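You operate a simulated robot arm through the tools that you are given. There is no shell and no other tool.

You run a simulated robot arm. Do the job below in one go: nothing can be reset, and whatever is moved stays where it is left.

## Task
Jog slowly to the sharp picture, press mark, then home the carriage fast.
Fine: speed 1 to jog, speed 3 to home; no scan; the lens stays put.

Only the result counts: the job must be done as asked and must still hold three seconds after the hand-in. Knocking over, shifting, dropping, spilling or breaking anything else fails it.

## Robot
A 7-joint arm with a two-finger parallel gripper, fixed in place. Base frame: the origin is on the floor under the middle of its stand, x ahead of it, y to its left, z up. Units: m, rad, N and s.
It reaches about 1.479 m from its shoulder. Its first joint turns from -2.897 to 2.897 rad. Payload 4.4 kg.
The tool frame sits at the grasp point between the pads (the TCP): z along the fingers, y along the line on which they close. The tips reach 0.023 m beyond it. The gripper opens to 0.094 m. The fingers are 0.038 m wide and 0.01 m thick; the gripper's body (0.054 by 0.096 m) begins 0.039 m behind the TCP.
Orientation is that of the tool frame in the base frame, as a unit quaternion [x, y, z, w]. With the fingers straight down and closing along the base's y, the tool's x points along the base's -x, its y along +y and its z along -z.

## Interface
- The arm moves only by the tool servo_tool. Its argument "increments" is a list of rows, each an object (a shift or turn left out is 0, a gripper value left out holds the last) with "travel": the shift along the base's x, y, z in m, a list of three; "delta_rot": the turn, a rotation vector about the base's x, y, z in rad, a list of three; "grip": the gripper command, from -1 (fully open) to 1 (shut), values between in proportion. In form: [{"travel": [tx, ty, tz], "delta_rot": [wx, wy, wz], "grip": grip}, ...]. A call has 1 to 20 rows; each row shifts and turns the commanded pose from where the row before left it. Each row takes 0.2 s and may step no farther than 0.05 m and 0.15 rad from the row before; otherwise, or with a gripper value out of range, the whole call is refused. A pose out of reach is approached as far as the arm can. The call stops where the force on the tool passes 40 N (or 10 N more than at its start, if that is more) or the arm is blocked; 0.2 s more then pass. Each finger travels about 0.072 m/s and halts on what it meets, pressing with about 37 N; the grip force reading is that of the motor and also rises with nothing between the fingers. The clock runs only during rows and for 0.2 s after the last one: add rows that do not move to give the fingers time. It gives the time, the measured TCP pose, the force on the tool (base axes), the opening and the grip force at its end, in the units of the frame above (readings bear some noise), with the torque about the TCP (base axes, N m) and any sound that the robot's microphone picked up.
- Cameras (640 x 400 px; columns grow to the right, rows downward): "scene" is fixed at [0.2212, -0.5017, 1.464]; the picture's right is [0.87, -0.49, 0.00], its down [-0.16, -0.29, -0.94] and it looks along [0.47, 0.82, -0.33] (base axes); focal length 329 px, centre (320, 200). "wrist" rides on the gripper at [0.086, 0.016, -0.074] in the tool frame; the picture's right is [-0.18, 0.98, 0.00], its down [-0.58, -0.11, -0.81] and it looks along [-0.79, -0.15, 0.59] (tool axes); focal length 243 px, centre (320, 200). There is no depth. A picture from a camera that has moved, and an enlarged one, comes with that camera's place and axes in the base frame and with its lens.
- camera(camera): a new picture of that camera. No time passes.
- close_up(camera, box): a new picture of the part [left, top, right, bottom] of that camera's present view, enlarged. No time passes.
- close_job(): hands the job in; it is judged then, once.

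Places have to be worked out from the pictures, the camera data and where the tool is seen. Open the gripper and draw the arm clear of the work before you hand the job in, unless the task says otherwise.

The tools are called after "Emit:" as a command line: name --argument value ..., lists and objects as JSON in quotes. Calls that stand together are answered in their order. servo_tool: Moves the arm, as the interface text tells. Its arguments: {"type":"object","properties":{"increments":{"type":"array"}},"required":["increments"]} The other tools are called the same way: camera (camera) takes a picture; close_up (camera, box) takes an enlarged picture of a part of a camera's view; close_job () hands the job in.

At the start:

```text
clock: 0.0
tool_pos: [0.6279, 0.4382, 1.1904]
ee_rot: [0.0, 1.0, 0.0, 0.0]
contact_force: [-0.1, -0.4, -0.2]
moment: [0.03, 0.0, 0.0]
finger_gap: 0.0938
finger_force: 0.0
```

scene: 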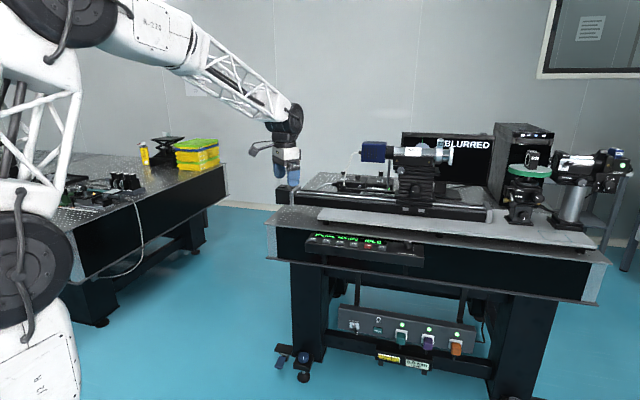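
wrist: 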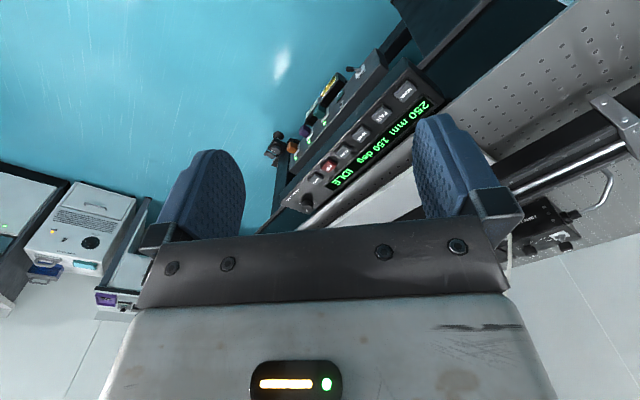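

I'll look closely at the control panel and the display before moving anything.

Emit:
close_up --camera "scene" --box '[290, 220, 440, 280]'

Emit:
close_up --camera "wrist" --box '[260, 50, 480, 220]'

Emit:
close_up --camera "scene" --box '[320, 290, 490, 380]'

Emit:
close_up --camera "scene" --box '[270, 110, 630, 260]'

```text
4.27 times, centred on (365, 250) of scene
camera zoom: at [0.2212, -0.5017, 1.464], right [0.87, -0.49, 0.0], down [-0.16, -0.29, -0.94], along [0.47, 0.82, -0.33], focal length 1403 px, centre (128, -13)
```

zoom: 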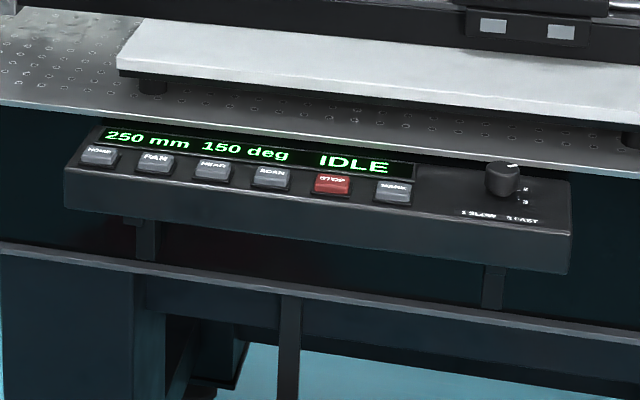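

```text
2.35 times, centred on (370, 135) of wrist
camera zoom: at [0.5416, 0.4535, 1.2638], right [0.18, 0.98, 0.0], down [0.58, -0.11, 0.81], along [0.79, -0.15, -0.59], focal length 571 px, centre (202, 353)
```

zoom: 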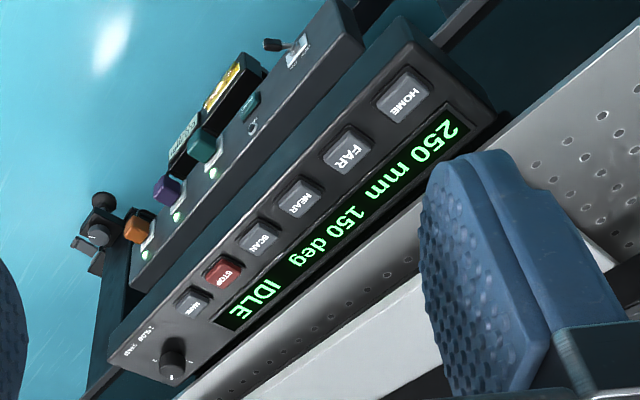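

```text
3.76 times, centred on (405, 335) of scene
camera zoom: at [0.2212, -0.5017, 1.464], right [0.87, -0.49, 0.0], down [-0.16, -0.29, -0.94], along [0.47, 0.82, -0.33], focal length 1238 px, centre (0, -308)
```

zoom: 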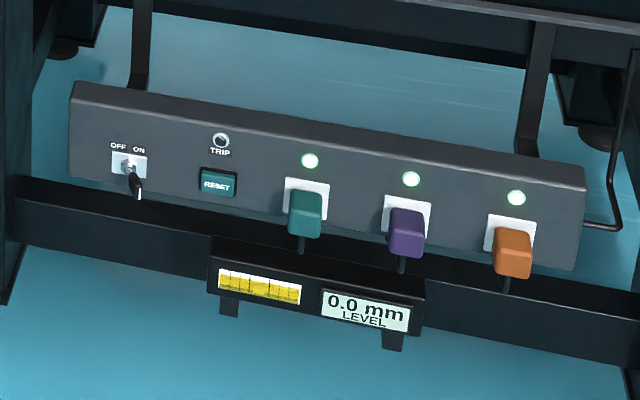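

```text
1.78 times, centred on (450, 185) of scene
camera zoom: at [0.2212, -0.5017, 1.464], right [0.87, -0.49, 0.0], down [-0.16, -0.29, -0.94], along [0.47, 0.82, -0.33], focal length 584 px, centre (89, 227)
```

zoom: 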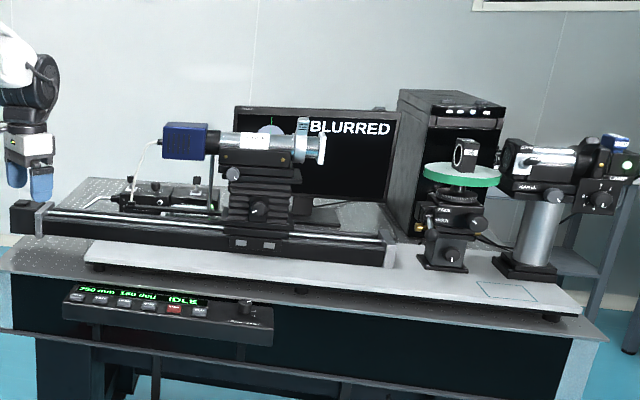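

The panel holds HOME, FAR, NEAR, SCAN, STOP and MARK plus a speed knob, and the monitor reads BLURRED. I'll zoom further in on the knob, the monitor and the carriage.

Emit:
close_up --camera "scene" --box '[385, 250, 430, 280]'

Emit:
close_up --camera "wrist" --box '[280, 150, 360, 215]'

Emit:
close_up --camera "scene" --box '[340, 125, 500, 225]'

Emit:
close_up --camera "scene" --box '[490, 120, 640, 240]'

Emit:
close_up --camera "scene" --box '[300, 225, 400, 260]'

```text
13.33 times, centred on (408, 265) of scene
camera zoom: at [0.2212, -0.5017, 1.464], right [0.87, -0.49, 0.0], down [-0.16, -0.29, -0.94], along [0.47, 0.82, -0.33], focal length 4384 px, centre (-847, -667)
```

zoom: 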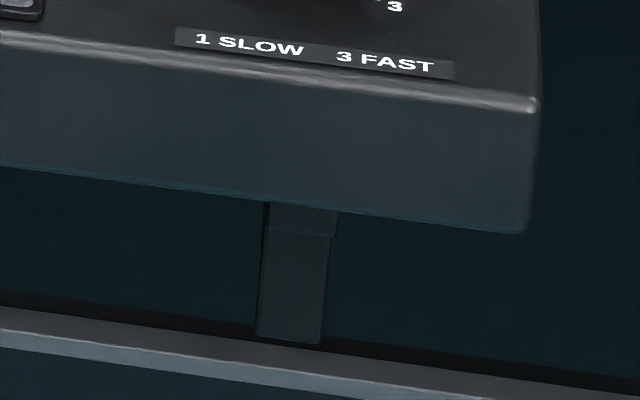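

```text
6.15 times, centred on (320, 182) of wrist
camera zoom: at [0.5416, 0.4535, 1.2638], right [0.18, 0.98, 0.0], down [0.58, -0.11, 0.81], along [0.79, -0.15, -0.59], focal length 1493 px, centre (320, 308)
```

zoom: 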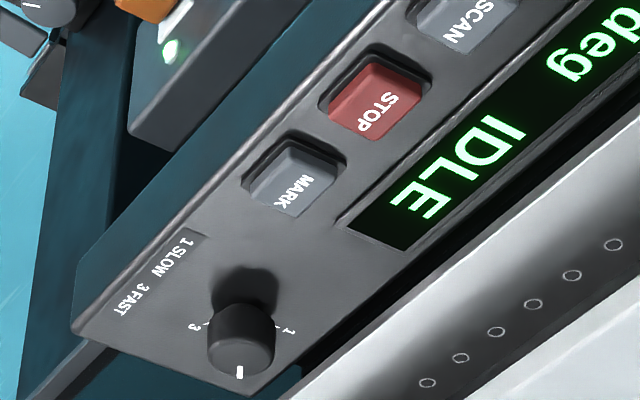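

```text
4.00 times, centred on (420, 175) of scene
camera zoom: at [0.2212, -0.5017, 1.464], right [0.87, -0.49, 0.0], down [-0.16, -0.29, -0.94], along [0.47, 0.82, -0.33], focal length 1315 px, centre (-80, 300)
```

zoom: 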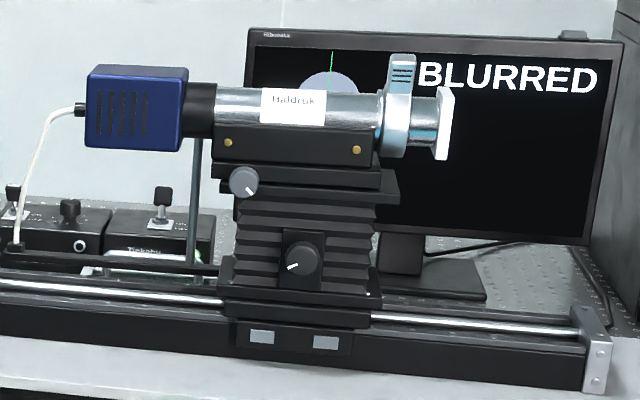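

```text
3.33 times, centred on (565, 180) of scene
camera zoom: at [0.2212, -0.5017, 1.464], right [0.87, -0.49, 0.0], down [-0.16, -0.29, -0.94], along [0.47, 0.82, -0.33], focal length 1096 px, centre (-497, 267)
```

zoom: 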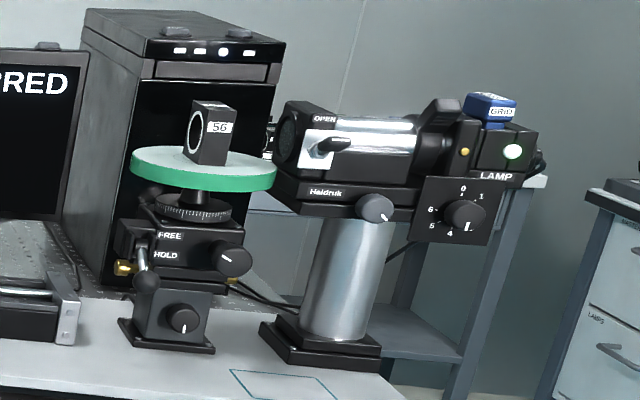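

```text
6.40 times, centred on (350, 242) of scene
camera zoom: at [0.2212, -0.5017, 1.464], right [0.87, -0.49, 0.0], down [-0.16, -0.29, -0.94], along [0.47, 0.82, -0.33], focal length 2104 px, centre (128, -72)
```

zoom: 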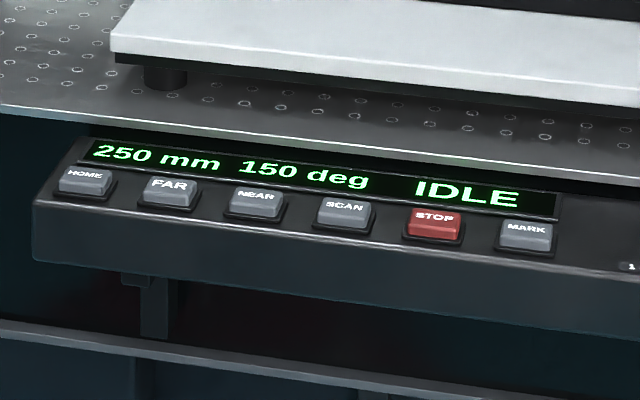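

I need the knob's pointer and its 1/2/3 marks more clearly, plus the monitor picture.

Emit:
close_up --camera "scene" --box '[396, 254, 430, 274]'

Emit:
close_up --camera "scene" --box '[390, 235, 440, 268]'

Emit:
close_up --camera "wrist" --box '[290, 180, 330, 212]'

Emit:
close_up --camera "scene" --box '[230, 100, 340, 220]'

```text
16.00 times, centred on (413, 264) of scene
camera zoom: at [0.2212, -0.5017, 1.464], right [0.87, -0.49, 0.0], down [-0.16, -0.29, -0.94], along [0.47, 0.82, -0.33], focal length 5260 px, centre (-1168, -824)
```

zoom: 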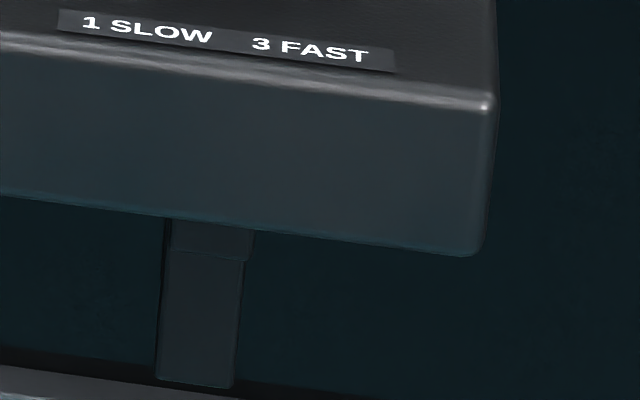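

```text
12.12 times, centred on (415, 252) of scene
camera zoom: at [0.2212, -0.5017, 1.464], right [0.87, -0.49, 0.0], down [-0.16, -0.29, -0.94], along [0.47, 0.82, -0.33], focal length 3985 px, centre (-832, -424)
```

zoom: 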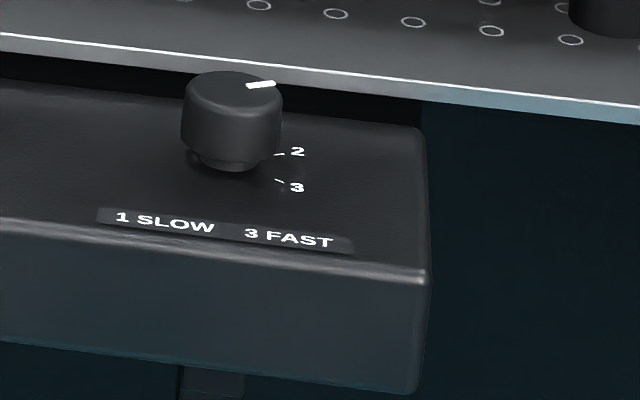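

```text
12.50 times, centred on (310, 196) of wrist
camera zoom: at [0.5416, 0.4535, 1.2638], right [0.18, 0.98, 0.0], down [0.58, -0.11, 0.81], along [0.79, -0.15, -0.59], focal length 3033 px, centre (445, 250)
```

zoom: 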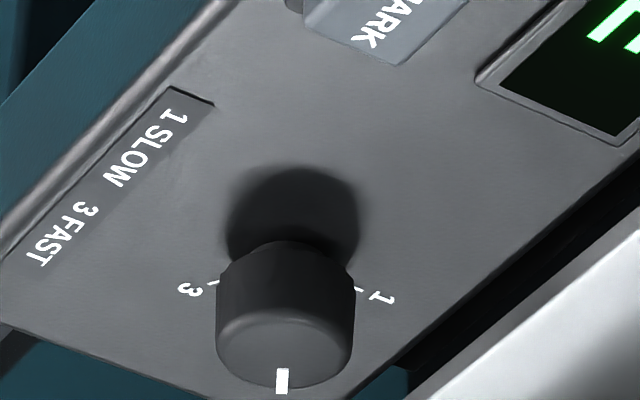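

```text
3.33 times, centred on (285, 160) of scene
camera zoom: at [0.2212, -0.5017, 1.464], right [0.87, -0.49, 0.0], down [-0.16, -0.29, -0.94], along [0.47, 0.82, -0.33], focal length 1096 px, centre (437, 333)
```

zoom: 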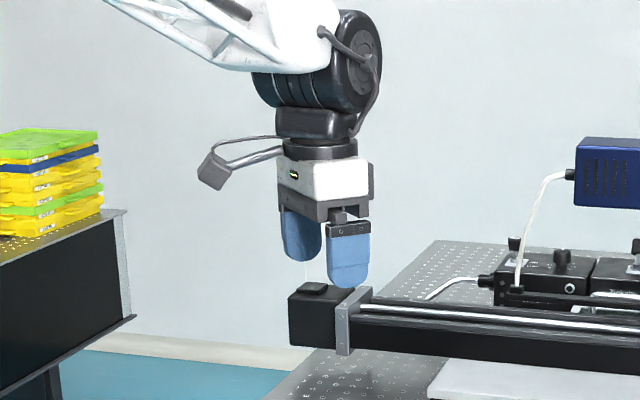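

The knob's pointer sits at 2. Triangulating the two views puts HOME near [0.79, 0.556, 0.87] and the knob near [1.075, 0.32, 0.88], so the panel runs along about [0.77, -0.64]. I'll turn the hand to face the panel squarely from the operator side, still high, to get a better view.

Emit:
servo_tool --increments '[{"travel": [0.0237, -0.0313, -0.0067], "delta_rot": [0, 0, 0.147], "grip": -1}, {"travel": [0.0237, -0.0313, -0.0067], "delta_rot": [0, 0, 0.147]}, {"travel": [0.0237, -0.0313, -0.0067], "delta_rot": [0, 0, 0.147]}, {"travel": [0.0237, -0.0313, -0.0067], "delta_rot": [0, 0, 0.147]}, {"travel": [0.0237, -0.0313, -0.0067], "delta_rot": [0, 0, 0.147]}, {"travel": [0.0237, -0.0313, -0.0067], "delta_rot": [0, 0, 0.147]}, {}, {}]'

```text
clock: 1.8
tool_pos: [0.7711, 0.249, 1.1499]
ee_rot: [-0.427, 0.904, 0.0, 0.0]
contact_force: [-0.1, 0.3, 1.0]
moment: [0.03, -0.03, 0.03]
finger_gap: 0.0941
finger_force: 0.1
```

The arm got there with no contact. Now I'll take pictures from this view.

Emit:
camera --camera "wrist"

Emit:
camera --camera "scene"

```text
taken
camera wrist: at [0.7035, 0.1918, 1.2241], right [-0.64, 0.77, 0.0], down [0.45, 0.38, 0.81], along [0.62, 0.52, -0.59], focal length 243 px, centre (320, 200)
```

wrist: 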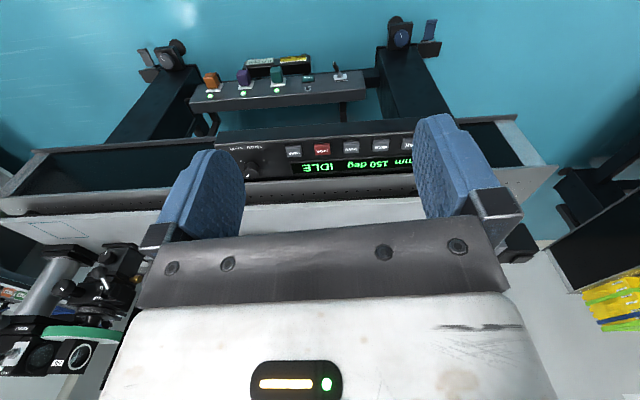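

```text
taken
```

scene: 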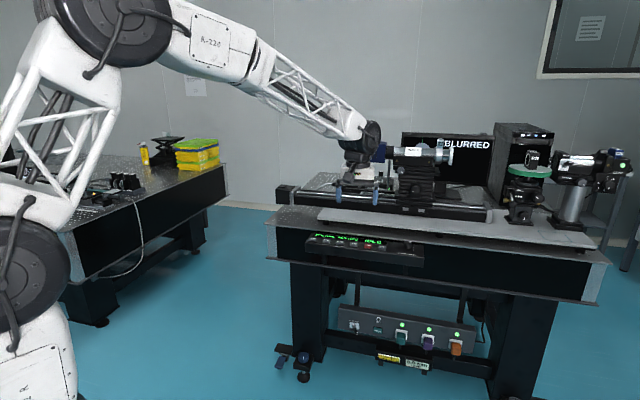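

I'll enlarge the panel in the wrist view to measure the buttons and knob.

Emit:
close_up --camera "wrist" --box '[210, 120, 430, 200]'

Emit:
close_up --camera "wrist" --box '[205, 120, 305, 190]'

Emit:
close_up --camera "scene" --box '[300, 180, 500, 280]'

```text
2.91 times, centred on (320, 160) of wrist
camera zoom: at [0.7035, 0.1918, 1.2241], right [-0.64, 0.77, 0.0], down [0.45, 0.38, 0.81], along [0.62, 0.52, -0.59], focal length 706 px, centre (320, 316)
```

zoom: 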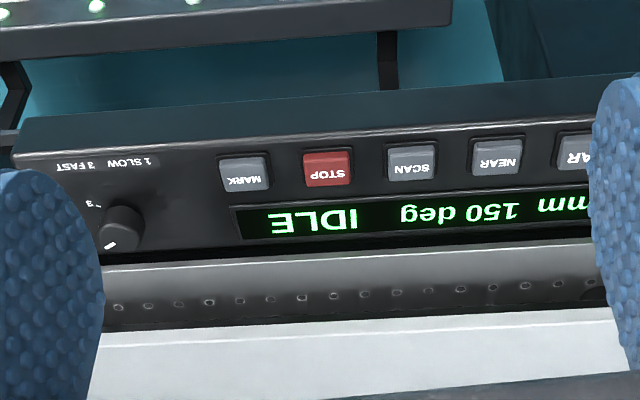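

```text
5.71 times, centred on (255, 155) of wrist
camera zoom: at [0.7035, 0.1918, 1.2241], right [-0.64, 0.77, 0.0], down [0.45, 0.38, 0.81], along [0.62, 0.52, -0.59], focal length 1386 px, centre (691, 457)
```

zoom: 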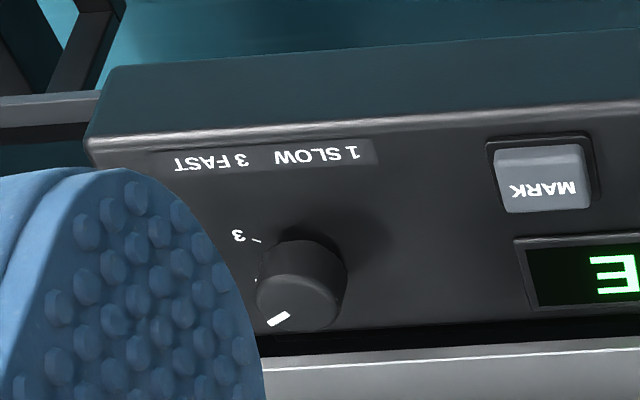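

```text
3.20 times, centred on (400, 230) of scene
camera zoom: at [0.2212, -0.5017, 1.464], right [0.87, -0.49, 0.0], down [-0.16, -0.29, -0.94], along [0.47, 0.82, -0.33], focal length 1052 px, centre (64, 104)
```

zoom: 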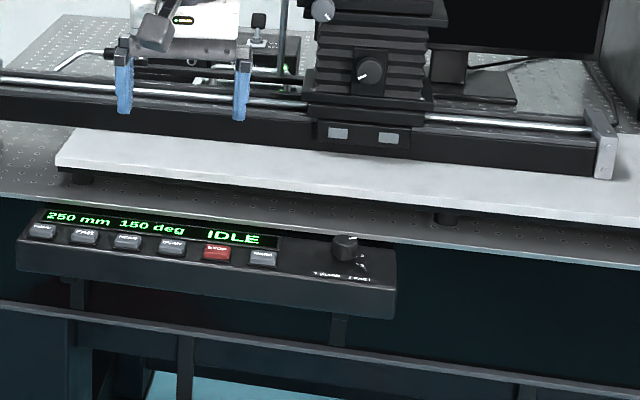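

Triangulation from the two wrist views agrees well. The panel is level and yawed -45°, the buttons are 55 mm apart with tops near z = 0.873 (MARK [0.984, 0.362], STOP [0.9435, 0.401]), and the knob's centre is about [1.072, 0.320] with its top near 0.892. I'll move above the knob with the fingers closing along the panel.

Emit:
servo_tool --increments '[{"travel": [0.03015, 0.00713, -0.019], "delta_rot": [0, 0, -0.0097], "grip": -0.5}, {"travel": [0.03015, 0.00713, -0.019], "delta_rot": [0, 0, -0.0097]}, {"travel": [0.03015, 0.00713, -0.019], "delta_rot": [0, 0, -0.0097]}, {"travel": [0.03015, 0.00713, -0.019], "delta_rot": [0, 0, -0.0097]}, {"travel": [0.03015, 0.00713, -0.019], "delta_rot": [0, 0, -0.0097]}, {"travel": [0.03015, 0.00713, -0.019], "delta_rot": [0, 0, -0.0097]}, {"travel": [0.03015, 0.00713, -0.019], "delta_rot": [0, 0, -0.0097]}, {"travel": [0.03015, 0.00713, -0.019], "delta_rot": [0, 0, -0.0097]}, {"travel": [0.03015, 0.00713, -0.019], "delta_rot": [0, 0, -0.0097]}, {"travel": [0.03015, 0.00713, -0.019], "delta_rot": [0, 0, -0.0097]}, {}, {}]'

Emit:
camera --camera "wrist"

Emit:
close_up --camera "scene" --box '[340, 130, 500, 280]'

```text
clock: 4.4
tool_pos: [1.0713, 0.3201, 0.9604]
ee_rot: [-0.382, 0.924, 0.0, 0.0]
contact_force: [0.3, 0.2, 0.8]
moment: [0.01, -0.01, -0.02]
finger_gap: 0.0705
finger_force: 0.0
```

```text
taken
camera wrist: at [0.9978, 0.2707, 1.0345], right [-0.56, 0.83, 0.0], down [0.49, 0.33, 0.81], along [0.67, 0.46, -0.59], focal length 243 px, centre (320, 200)
```

wrist: 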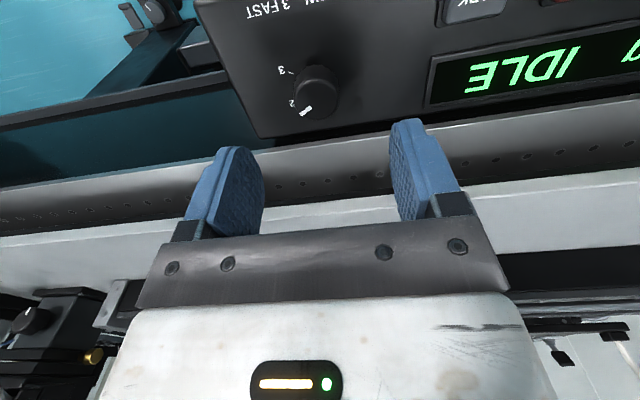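

```text
2.67 times, centred on (420, 205) of scene
camera zoom: at [0.2212, -0.5017, 1.464], right [0.87, -0.49, 0.0], down [-0.16, -0.29, -0.94], along [0.47, 0.82, -0.33], focal length 877 px, centre (53, 187)
```

zoom: 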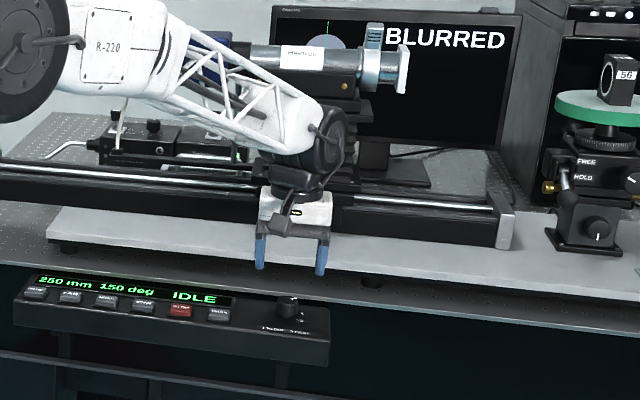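

The view is good. I'll enlarge the knob to check its centre and the position marks.

Emit:
close_up --camera "wrist" --box '[260, 50, 372, 120]'

Emit:
close_up --camera "wrist" --box '[200, 0, 640, 200]'

```text
5.71 times, centred on (316, 85) of wrist
camera zoom: at [0.9978, 0.2707, 1.0345], right [-0.56, 0.83, 0.0], down [0.49, 0.33, 0.81], along [0.67, 0.46, -0.59], focal length 1386 px, centre (343, 857)
```

zoom: 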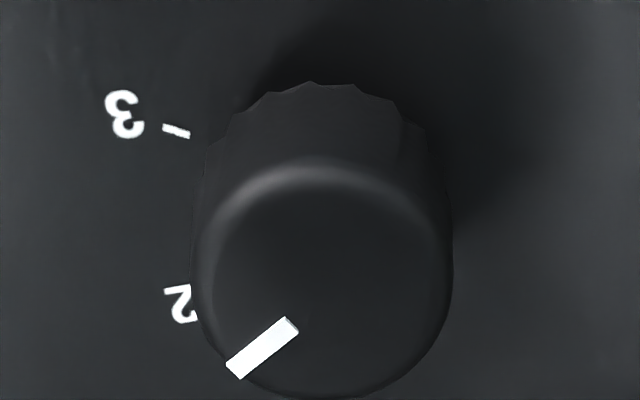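

```text
1.45 times, centred on (420, 100) of wrist
camera zoom: at [0.9978, 0.2707, 1.0345], right [-0.56, 0.83, 0.0], down [0.49, 0.33, 0.81], along [0.67, 0.46, -0.59], focal length 353 px, centre (174, 346)
```

zoom: 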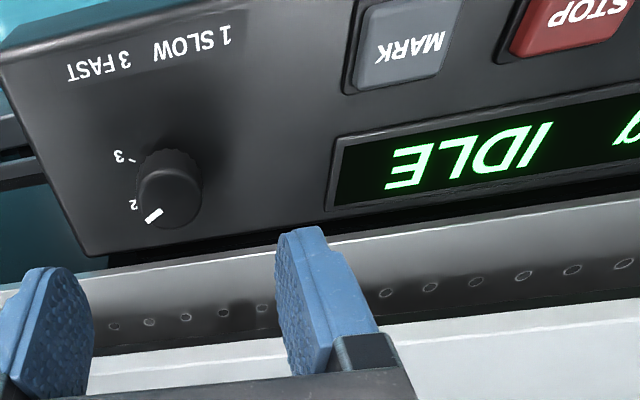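

The knob centre is at about [1.071, 0.3195], right under the tool, with a diameter of about 28 mm. The marks look about 60° apart, with 1 at the back, 2 at back-right and 3 at front-right. I'll lower the fingers around the knob, tips staying just above the panel.

Emit:
servo_tool --increments '[{"travel": [0, 0, -0.0127]}, {"travel": [0, 0, -0.0127]}, {"travel": [0, 0, -0.0127]}, {"travel": [0, 0, -0.0127]}, {"travel": [0, 0, -0.0127]}, {}, {}]'

Emit:
camera --camera "wrist"

Emit:
close_up --camera "scene" --box '[370, 190, 450, 280]'

```text
clock: 6.0
tool_pos: [1.072, 0.3213, 0.8966]
ee_rot: [-0.383, 0.924, 0.0, 0.001]
contact_force: [0.5, 0.4, -0.4]
moment: [0.0, 0.0, 0.02]
finger_gap: 0.0703
finger_force: 0.1
```

```text
taken
camera wrist: at [0.9989, 0.2706, 0.9703], right [-0.56, 0.83, 0.0], down [0.49, 0.33, 0.81], along [0.67, 0.46, -0.59], focal length 243 px, centre (320, 200)
```

wrist: 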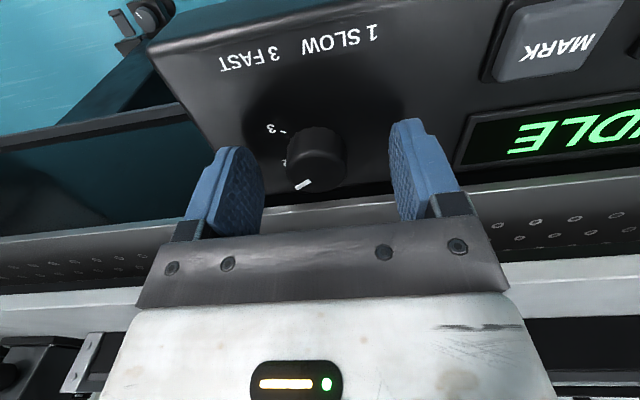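

```text
4.44 times, centred on (410, 235) of scene
camera zoom: at [0.2212, -0.5017, 1.464], right [0.87, -0.49, 0.0], down [-0.16, -0.29, -0.94], along [0.47, 0.82, -0.33], focal length 1461 px, centre (-80, 44)
```

zoom: 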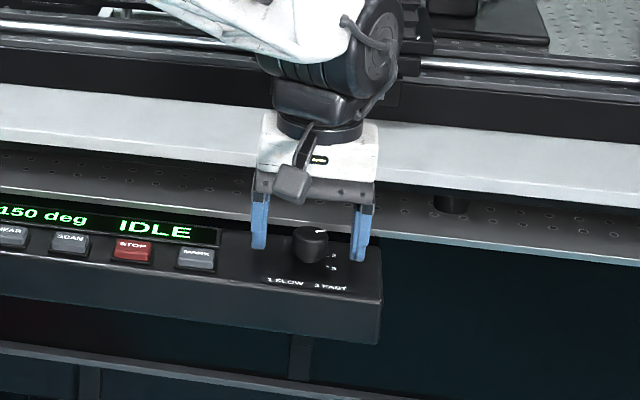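

The knob sits between the fingers; I'll enlarge it to verify how centred it is front-to-back before closing.

Emit:
close_up --camera "wrist" --box '[230, 100, 420, 219]'

Emit:
close_up --camera "scene" --box '[392, 225, 428, 255]'

```text
3.36 times, centred on (325, 160) of wrist
camera zoom: at [0.9989, 0.2706, 0.9703], right [-0.56, 0.83, 0.0], down [0.49, 0.33, 0.81], along [0.67, 0.46, -0.59], focal length 816 px, centre (303, 336)
```

zoom: 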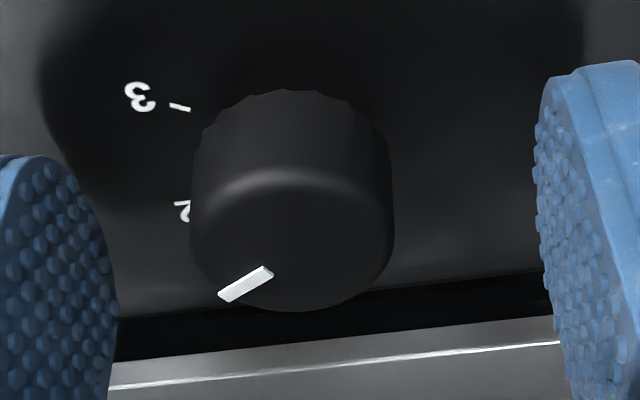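

```text
13.33 times, centred on (410, 240) of scene
camera zoom: at [0.2212, -0.5017, 1.464], right [0.87, -0.49, 0.0], down [-0.16, -0.29, -0.94], along [0.47, 0.82, -0.33], focal length 4384 px, centre (-880, -333)
```

zoom: 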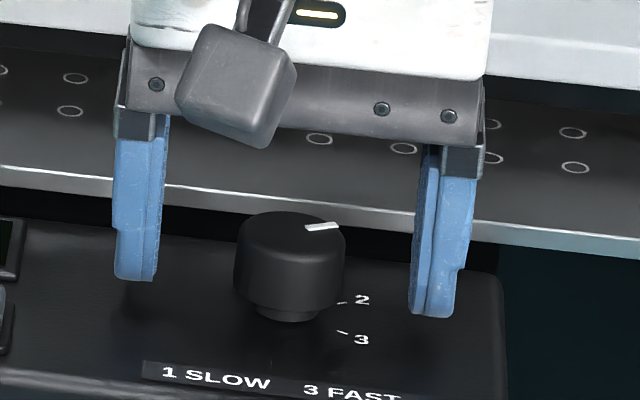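

The knob is centred between the pads to within a couple of millimetres. I'll nudge 2 mm in -y and close on it.

Emit:
servo_tool --increments '[{"travel": [0, -0.002, 0], "grip": 0.2}, {"grip": 0.5}, {"grip": 0.8}, {}, {}]'

```text
clock: 7.2
tool_pos: [1.0719, 0.3184, 0.8962]
ee_rot: [-0.382, 0.924, 0.0, 0.0]
contact_force: [10.6, -3.8, -1.8]
moment: [0.17, -0.35, 0.0]
finger_gap: 0.0297
finger_force: 45.0
```

Gripped at a 29.7 mm gap with a small side load, so I'll ease 1 mm along +u. Then I'll turn the knob anticlockwise about 60°, from 2 toward 1.

Emit:
servo_tool --increments '[{"travel": [0.0007, -0.0007, 0]}, {"delta_rot": [0, 0, 0.1]}, {"delta_rot": [0, 0, 0.1]}, {"delta_rot": [0, 0, 0.1]}]'

Emit:
close_up --camera "scene" --box '[382, 218, 438, 262]'

Emit:
camera --camera "wrist"

```text
clock: 8.2
tool_pos: [1.0729, 0.3186, 0.8963]
ee_rot: [-0.517, 0.856, 0.0, 0.0]
contact_force: [10.5, 3.2, 6.1]
moment: [-0.37, 0.28, 0.0]
finger_gap: 0.0296
finger_force: 45.2
```

```text
9.09 times, centred on (410, 240) of scene
camera zoom: at [0.2212, -0.5017, 1.464], right [0.87, -0.49, 0.0], down [-0.16, -0.29, -0.94], along [0.47, 0.82, -0.33], focal length 2989 px, centre (-498, -164)
```

zoom: 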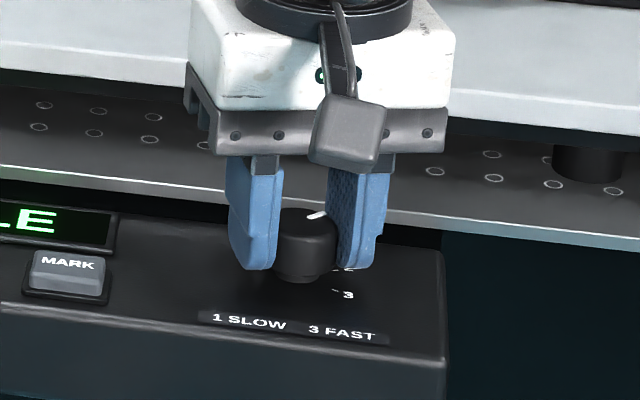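

```text
taken
camera wrist: at [1.0174, 0.2492, 0.9702], right [-0.78, 0.62, 0.0], down [0.37, 0.46, 0.81], along [0.5, 0.63, -0.59], focal length 243 px, centre (320, 200)
```

wrist: 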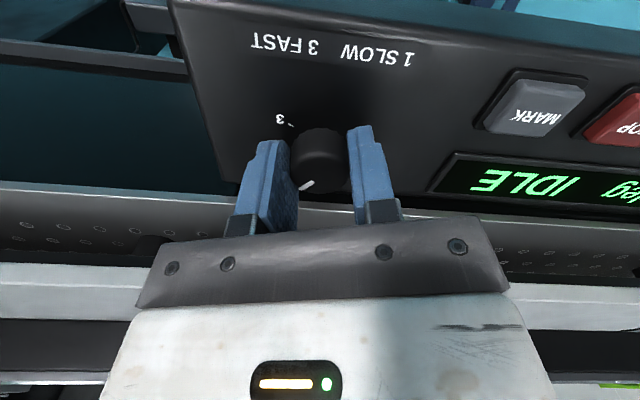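

The knob is turning with the hand, with no resisting torque so far. I'll carry on anticlockwise.

Emit:
servo_tool --increments '[{"delta_rot": [0, 0, 0.1]}, {"delta_rot": [0, 0, 0.1]}, {"delta_rot": [0, 0, 0.1]}, {"delta_rot": [0, 0, 0.1]}, {}]'

Emit:
close_up --camera "scene" --box '[382, 218, 438, 262]'

Emit:
close_up --camera "wrist" --box '[220, 90, 420, 220]'

```text
clock: 9.4
tool_pos: [1.0724, 0.3187, 0.8966]
ee_rot: [-0.676, 0.736, 0.0, 0.0]
contact_force: [29.8, 6.4, 3.5]
moment: [1.25, -0.48, -0.04]
finger_gap: 0.0296
finger_force: 44.6
```

```text
9.09 times, centred on (410, 240) of scene
camera zoom: at [0.2212, -0.5017, 1.464], right [0.87, -0.49, 0.0], down [-0.16, -0.29, -0.94], along [0.47, 0.82, -0.33], focal length 2989 px, centre (-498, -164)
```

zoom: 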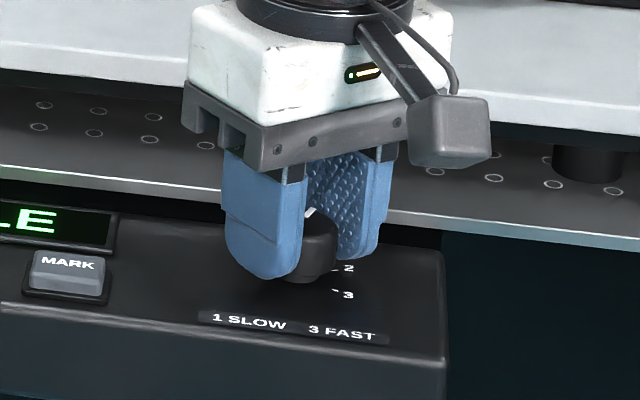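

```text
3.08 times, centred on (320, 155) of wrist
camera zoom: at [1.0487, 0.2334, 0.9702], right [-0.96, 0.27, 0.0], down [0.16, 0.57, 0.81], along [0.22, 0.78, -0.59], focal length 746 px, centre (320, 338)
```

zoom: 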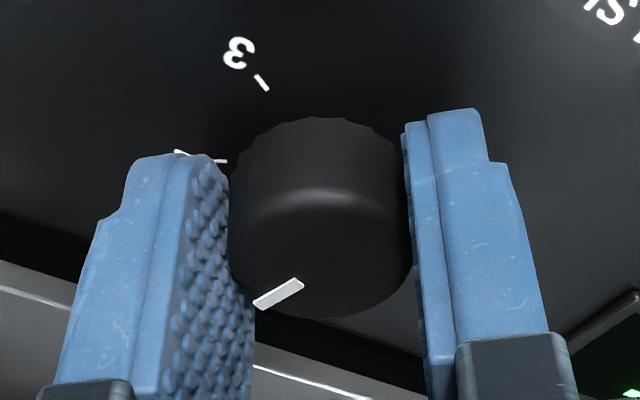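

The knob followed the hand by about 40°, but a side load of about 30 N along +x has built up from a slight off-centre. I'll ease +x by 1.5 mm and read the force again.

Emit:
servo_tool --increments '[{"travel": [0.0015, 0, 0]}, {}]'

```text
clock: 10.0
tool_pos: [1.0731, 0.3194, 0.8965]
ee_rot: [-0.676, 0.737, 0.0, -0.001]
contact_force: [-27.6, -9.3, 19.7]
moment: [-0.12, 0.4, 0.02]
finger_gap: 0.0298
finger_force: 44.7
```

The contact is stiff, about 38 N/mm, so I overshot. I'll back off 0.7 mm to sit centred.

Emit:
servo_tool --increments '[{"travel": [-0.0007, 0, 0]}, {}]'

```text
clock: 10.6
tool_pos: [1.0709, 0.3196, 0.8964]
ee_rot: [-0.677, 0.736, 0.0, -0.001]
contact_force: [-16.7, -9.2, 15.7]
moment: [-1.01, 0.37, -0.06]
finger_gap: 0.0296
finger_force: 45.3
```

The visible ticks give 3 at about -30° and 2 at about +30°, so 1 is at about +90° and roughly 20° of turn remains. I'll continue turning.

Emit:
servo_tool --increments '[{"travel": [-0.0003, 0, 0], "delta_rot": [0, 0, 0.09]}, {"delta_rot": [0, 0, 0.09]}, {"delta_rot": [0, 0, 0.09]}, {"delta_rot": [0, 0, 0.08]}, {}]'

Emit:
close_up --camera "scene" --box '[382, 218, 438, 262]'

Emit:
close_up --camera "wrist" --box '[220, 90, 420, 220]'

```text
clock: 11.8
tool_pos: [1.0725, 0.3204, 0.8972]
ee_rot: [0.794, -0.608, 0.0, -0.001]
contact_force: [16.6, -2.2, 5.1]
moment: [0.5, -0.11, -0.74]
finger_gap: 0.0297
finger_force: 45.0
```

```text
9.09 times, centred on (410, 240) of scene
camera zoom: at [0.2212, -0.5017, 1.464], right [0.87, -0.49, 0.0], down [-0.16, -0.29, -0.94], along [0.47, 0.82, -0.33], focal length 2989 px, centre (-498, -164)
```

zoom: 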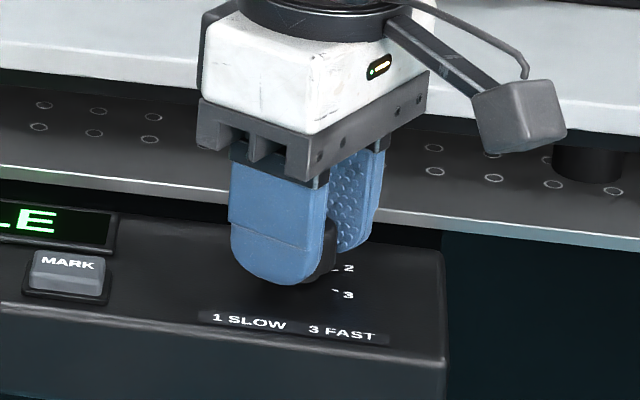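

```text
3.08 times, centred on (320, 155) of wrist
camera zoom: at [1.0794, 0.2305, 0.9702], right [-1.0, -0.08, 0.0], down [-0.05, 0.59, 0.81], along [-0.06, 0.8, -0.59], focal length 746 px, centre (320, 338)
```

zoom: 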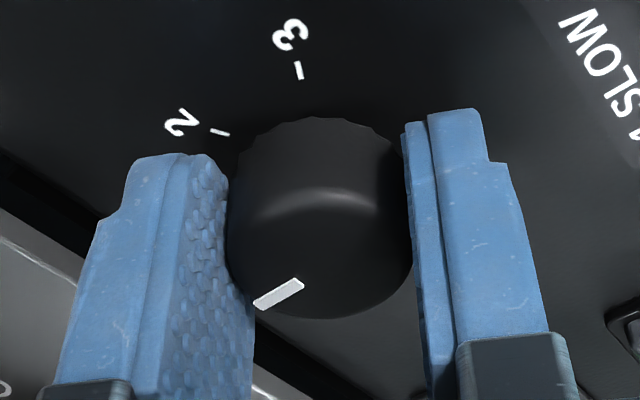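

The turn is now about 60° in total, and a resisting torque of 0.74 Nm suggests the knob is at its end stop or detent at 1. I'll release gently and look at where the pointer stays.

Emit:
servo_tool --increments '[{"grip": -0.15}, {"grip": -0.15}, {}, {}]'

Emit:
close_up --camera "wrist" --box '[220, 90, 420, 220]'

Emit:
close_up --camera "scene" --box '[382, 218, 438, 262]'

```text
clock: 12.8
tool_pos: [1.0729, 0.319, 0.8958]
ee_rot: [0.794, -0.608, 0.0, -0.001]
contact_force: [-0.4, 0.0, -0.3]
moment: [0.02, 0.02, 0.0]
finger_gap: 0.0539
finger_force: 0.0
```

```text
3.08 times, centred on (320, 155) of wrist
camera zoom: at [1.0791, 0.2306, 0.97], right [-1.0, -0.08, 0.0], down [-0.05, 0.59, 0.81], along [-0.06, 0.8, -0.59], focal length 746 px, centre (320, 338)
```

zoom: 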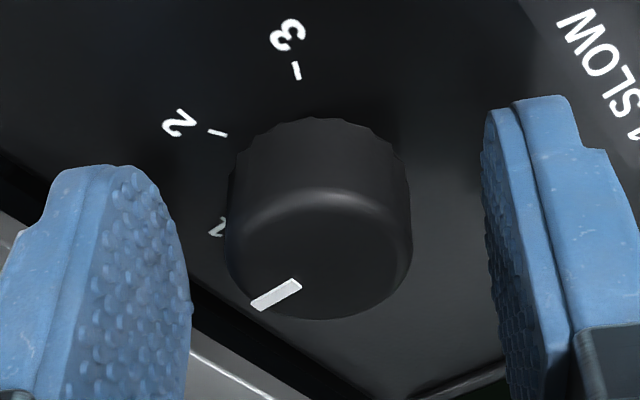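

```text
9.09 times, centred on (410, 240) of scene
camera zoom: at [0.2212, -0.5017, 1.464], right [0.87, -0.49, 0.0], down [-0.16, -0.29, -0.94], along [0.47, 0.82, -0.33], focal length 2989 px, centre (-498, -164)
```

zoom: 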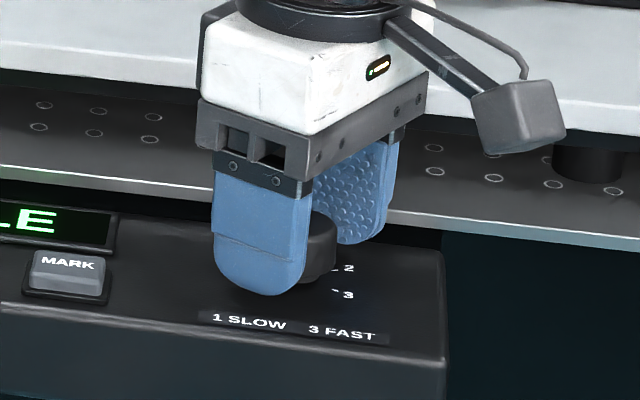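

The label 1 is now visible and the pointer works out at 90° in the panel frame, right at 1, so the speed is set to slow. I'll lift off, turn back to face the panel, and hover with closed fingers near NEAR.

Emit:
servo_tool --increments '[{"travel": [0, 0, 0.035]}, {"travel": [0, 0, 0.04]}, {"travel": [-0.0294, 0.0227, 0], "delta_rot": [0, 0, -0.15], "grip": 1}, {"travel": [-0.0294, 0.0227, 0], "delta_rot": [0, 0, -0.15]}, {"travel": [-0.0294, 0.0227, 0], "delta_rot": [0, 0, -0.15]}, {"travel": [-0.0294, 0.0227, 0], "delta_rot": [0, 0, -0.15]}, {"travel": [-0.0294, 0.0227, 0], "delta_rot": [0, 0, -0.15]}, {"travel": [-0.0294, 0.0227, 0], "delta_rot": [0, 0, -0.15]}, {"travel": [-0.0294, 0.0227, 0], "delta_rot": [0, 0, -0.15]}, {}, {}]'

Emit:
camera --camera "wrist"

Emit:
camera --camera "scene"

Emit:
close_up --camera "scene" --box '[390, 120, 500, 190]'

Emit:
close_up --camera "scene" --box '[300, 220, 430, 280]'

```text
clock: 15.2
tool_pos: [0.8662, 0.4782, 0.9725]
ee_rot: [-0.383, 0.924, 0.0, 0.0]
contact_force: [0.0, -0.5, -0.6]
moment: [0.02, 0.0, -0.01]
finger_gap: 0.0
finger_force: 37.1
```

```text
taken
camera wrist: at [0.7929, 0.4287, 1.0471], right [-0.56, 0.83, 0.0], down [0.49, 0.33, 0.81], along [0.67, 0.46, -0.59], focal length 243 px, centre (320, 200)
```

wrist: 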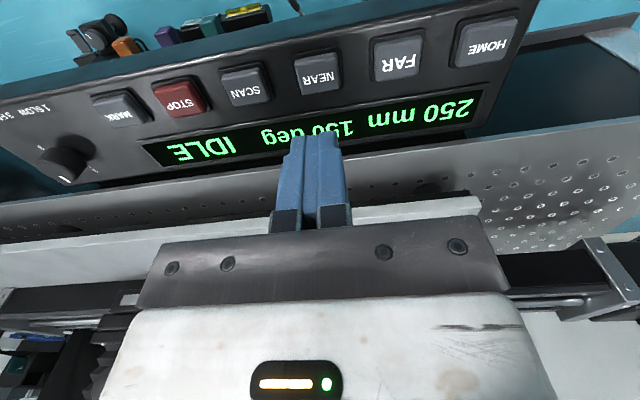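

```text
taken
```

scene: 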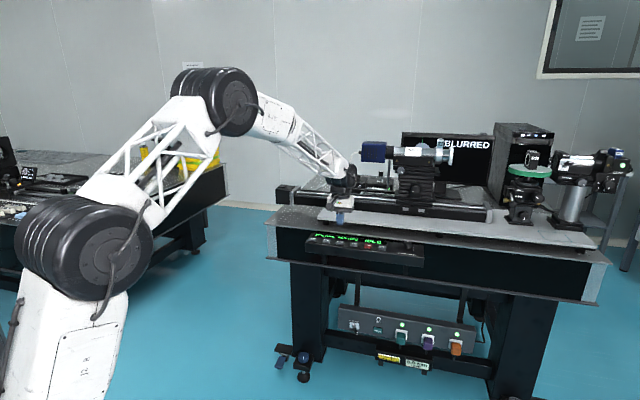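

```text
5.71 times, centred on (445, 155) of scene
camera zoom: at [0.2212, -0.5017, 1.464], right [0.87, -0.49, 0.0], down [-0.16, -0.29, -0.94], along [0.47, 0.82, -0.33], focal length 1879 px, centre (-394, 457)
```

zoom: 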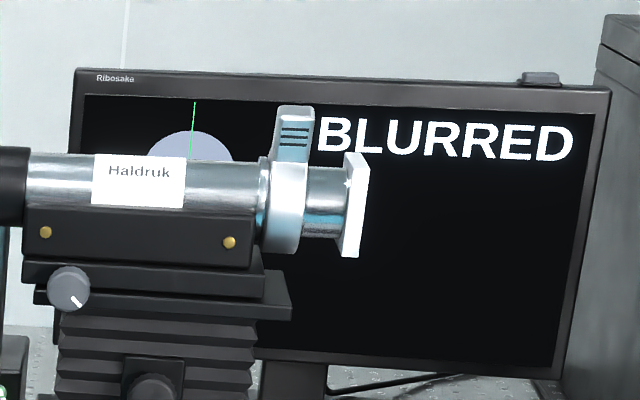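

```text
4.92 times, centred on (365, 250) of scene
camera zoom: at [0.2212, -0.5017, 1.464], right [0.87, -0.49, 0.0], down [-0.16, -0.29, -0.94], along [0.47, 0.82, -0.33], focal length 1618 px, centre (98, -46)
```

zoom: 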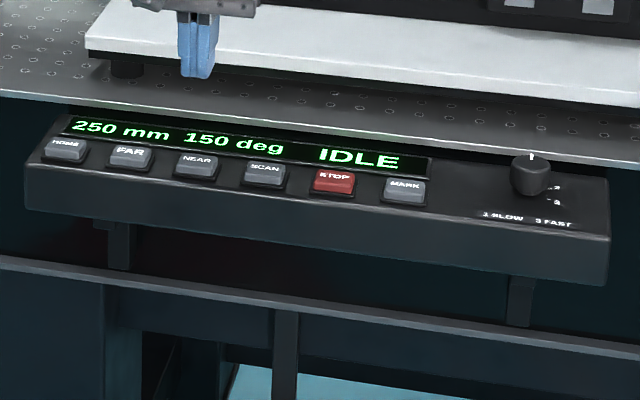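

The knob pointer clearly sits at the back, at 1; the display reads 250 mm / 150 deg / IDLE, and NEAR is under the fingertips at about [0.8655, 0.478]. I'll lower to just above NEAR and check the contact height with small steps.

Emit:
servo_tool --increments '[{"travel": [-0.0005, 0, -0.03]}, {"travel": [0, 0, -0.03]}, {"travel": [0, 0, -0.008]}, {}]'

Emit:
camera --camera "wrist"

Emit:
close_up --camera "scene" --box '[300, 220, 430, 280]'

```text
clock: 16.2
tool_pos: [0.866, 0.4757, 0.9036]
ee_rot: [-0.383, 0.924, 0.0, 0.0]
contact_force: [-0.4, -0.1, 0.6]
moment: [0.01, -0.01, -0.02]
finger_gap: 0.0
finger_force: 37.3
```

```text
taken
camera wrist: at [0.7927, 0.4261, 0.9774], right [-0.56, 0.83, 0.0], down [0.49, 0.33, 0.81], along [0.67, 0.46, -0.59], focal length 243 px, centre (320, 200)
```

wrist: 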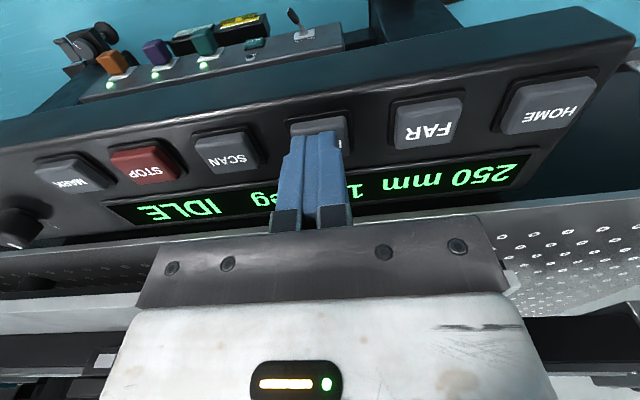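

```text
4.92 times, centred on (365, 250) of scene
camera zoom: at [0.2212, -0.5017, 1.464], right [0.87, -0.49, 0.0], down [-0.16, -0.29, -0.94], along [0.47, 0.82, -0.33], focal length 1618 px, centre (98, -46)
```

zoom: 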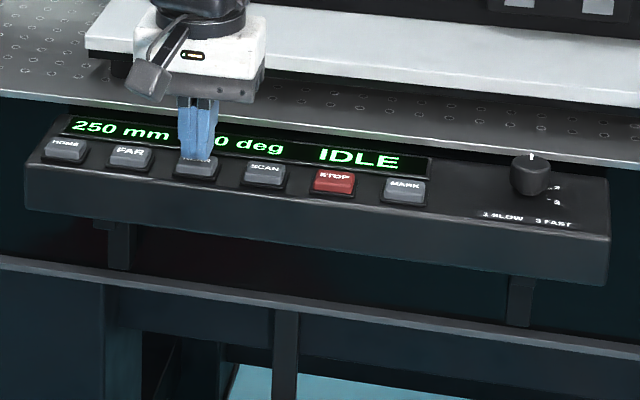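

The fingertips are just above NEAR; I'll enlarge to check the front-back alignment before pressing.

Emit:
close_up --camera "wrist" --box '[250, 90, 400, 190]'

Emit:
close_up --camera "scene" --box '[320, 232, 365, 262]'

```text
4.00 times, centred on (325, 140) of wrist
camera zoom: at [0.7927, 0.4261, 0.9774], right [-0.56, 0.83, 0.0], down [0.49, 0.33, 0.81], along [0.67, 0.46, -0.59], focal length 970 px, centre (300, 440)
```

zoom: 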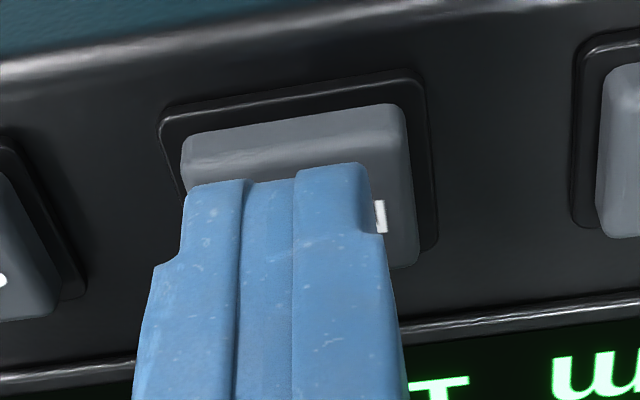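

```text
13.33 times, centred on (342, 247) of scene
camera zoom: at [0.2212, -0.5017, 1.464], right [0.87, -0.49, 0.0], down [-0.16, -0.29, -0.94], along [0.47, 0.82, -0.33], focal length 4384 px, centre (20, -427)
```

zoom: 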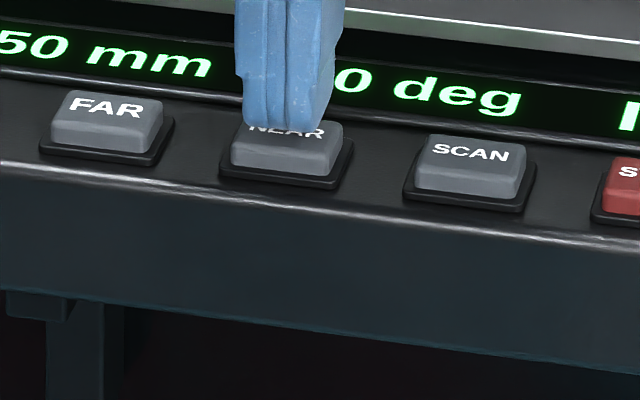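

Alignment over NEAR is good. I'll press in small steps and watch force, sound and the display.

Emit:
servo_tool --increments '[{"travel": [0, 0, -0.004]}, {"travel": [0, 0, -0.003]}]'

Emit:
close_up --camera "scene" --box '[300, 220, 430, 280]'

```text
clock: 16.8
tool_pos: [0.8667, 0.4761, 0.8966]
ee_rot: [-0.383, 0.924, 0.0, 0.0]
contact_force: [0.4, 0.1, 1.2]
moment: [-0.03, 0.0, -0.02]
finger_gap: 0.0001
finger_force: 36.8
heard: click
```

```text
4.92 times, centred on (365, 250) of scene
camera zoom: at [0.2212, -0.5017, 1.464], right [0.87, -0.49, 0.0], down [-0.16, -0.29, -0.94], along [0.47, 0.82, -0.33], focal length 1618 px, centre (98, -46)
```

zoom: 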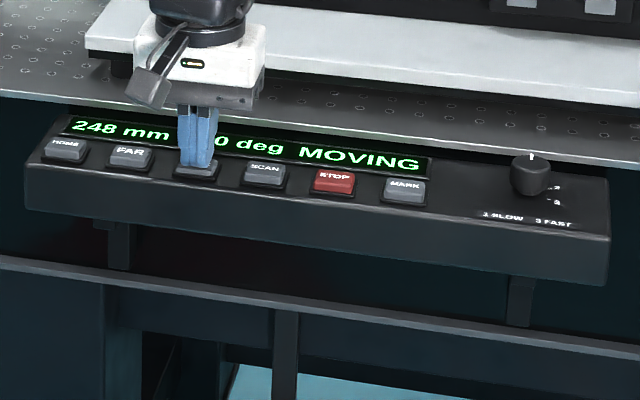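

NEAR clicked: the display shows MOVING and 248 mm, so NEAR lowers the reading. I'll lift off to see whether it keeps running, and look at the monitor.

Emit:
servo_tool --increments '[{"travel": [0, 0, 0.025]}]'

Emit:
close_up --camera "scene" --box '[300, 220, 430, 280]'

Emit:
close_up --camera "scene" --box '[390, 120, 500, 190]'

```text
clock: 17.2
tool_pos: [0.8657, 0.4766, 0.921]
ee_rot: [-0.382, 0.924, 0.0, 0.0]
contact_force: [-0.6, 0.1, -1.1]
moment: [0.0, 0.01, -0.01]
finger_gap: 0.0
finger_force: 36.6
```

```text
4.92 times, centred on (365, 250) of scene
camera zoom: at [0.2212, -0.5017, 1.464], right [0.87, -0.49, 0.0], down [-0.16, -0.29, -0.94], along [0.47, 0.82, -0.33], focal length 1618 px, centre (98, -46)
```

zoom: 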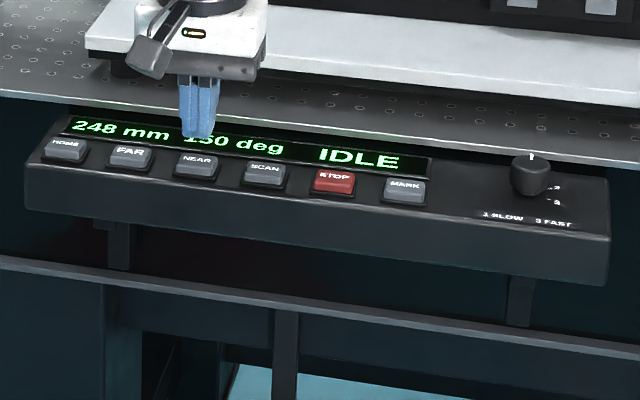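

```text
5.71 times, centred on (445, 155) of scene
camera zoom: at [0.2212, -0.5017, 1.464], right [0.87, -0.49, 0.0], down [-0.16, -0.29, -0.94], along [0.47, 0.82, -0.33], focal length 1879 px, centre (-394, 457)
```

zoom: 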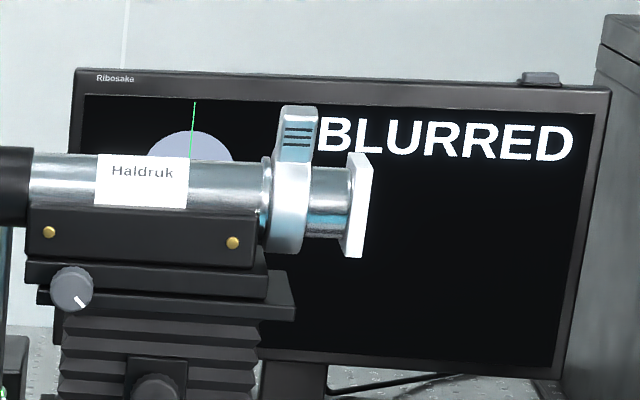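

It is hold-to-run: releasing stopped it at 248 mm, IDLE. I'll zoom tightly on the monitor picture to get a sharpness reference.

Emit:
close_up --camera "scene" --box '[404, 134, 446, 152]'

```text
15.24 times, centred on (425, 143) of scene
camera zoom: at [0.2212, -0.5017, 1.464], right [0.87, -0.49, 0.0], down [-0.16, -0.29, -0.94], along [0.47, 0.82, -0.33], focal length 5010 px, centre (-1280, 1069)
```

zoom: 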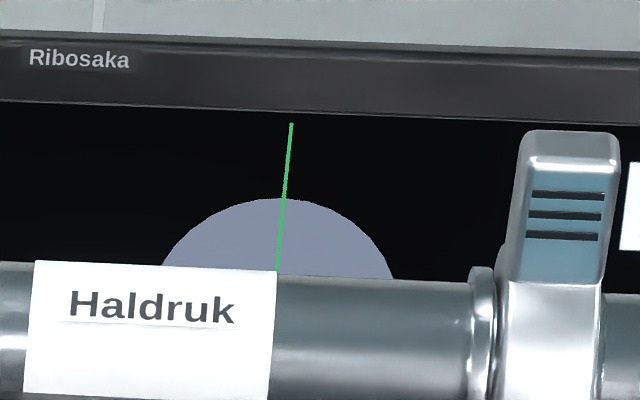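

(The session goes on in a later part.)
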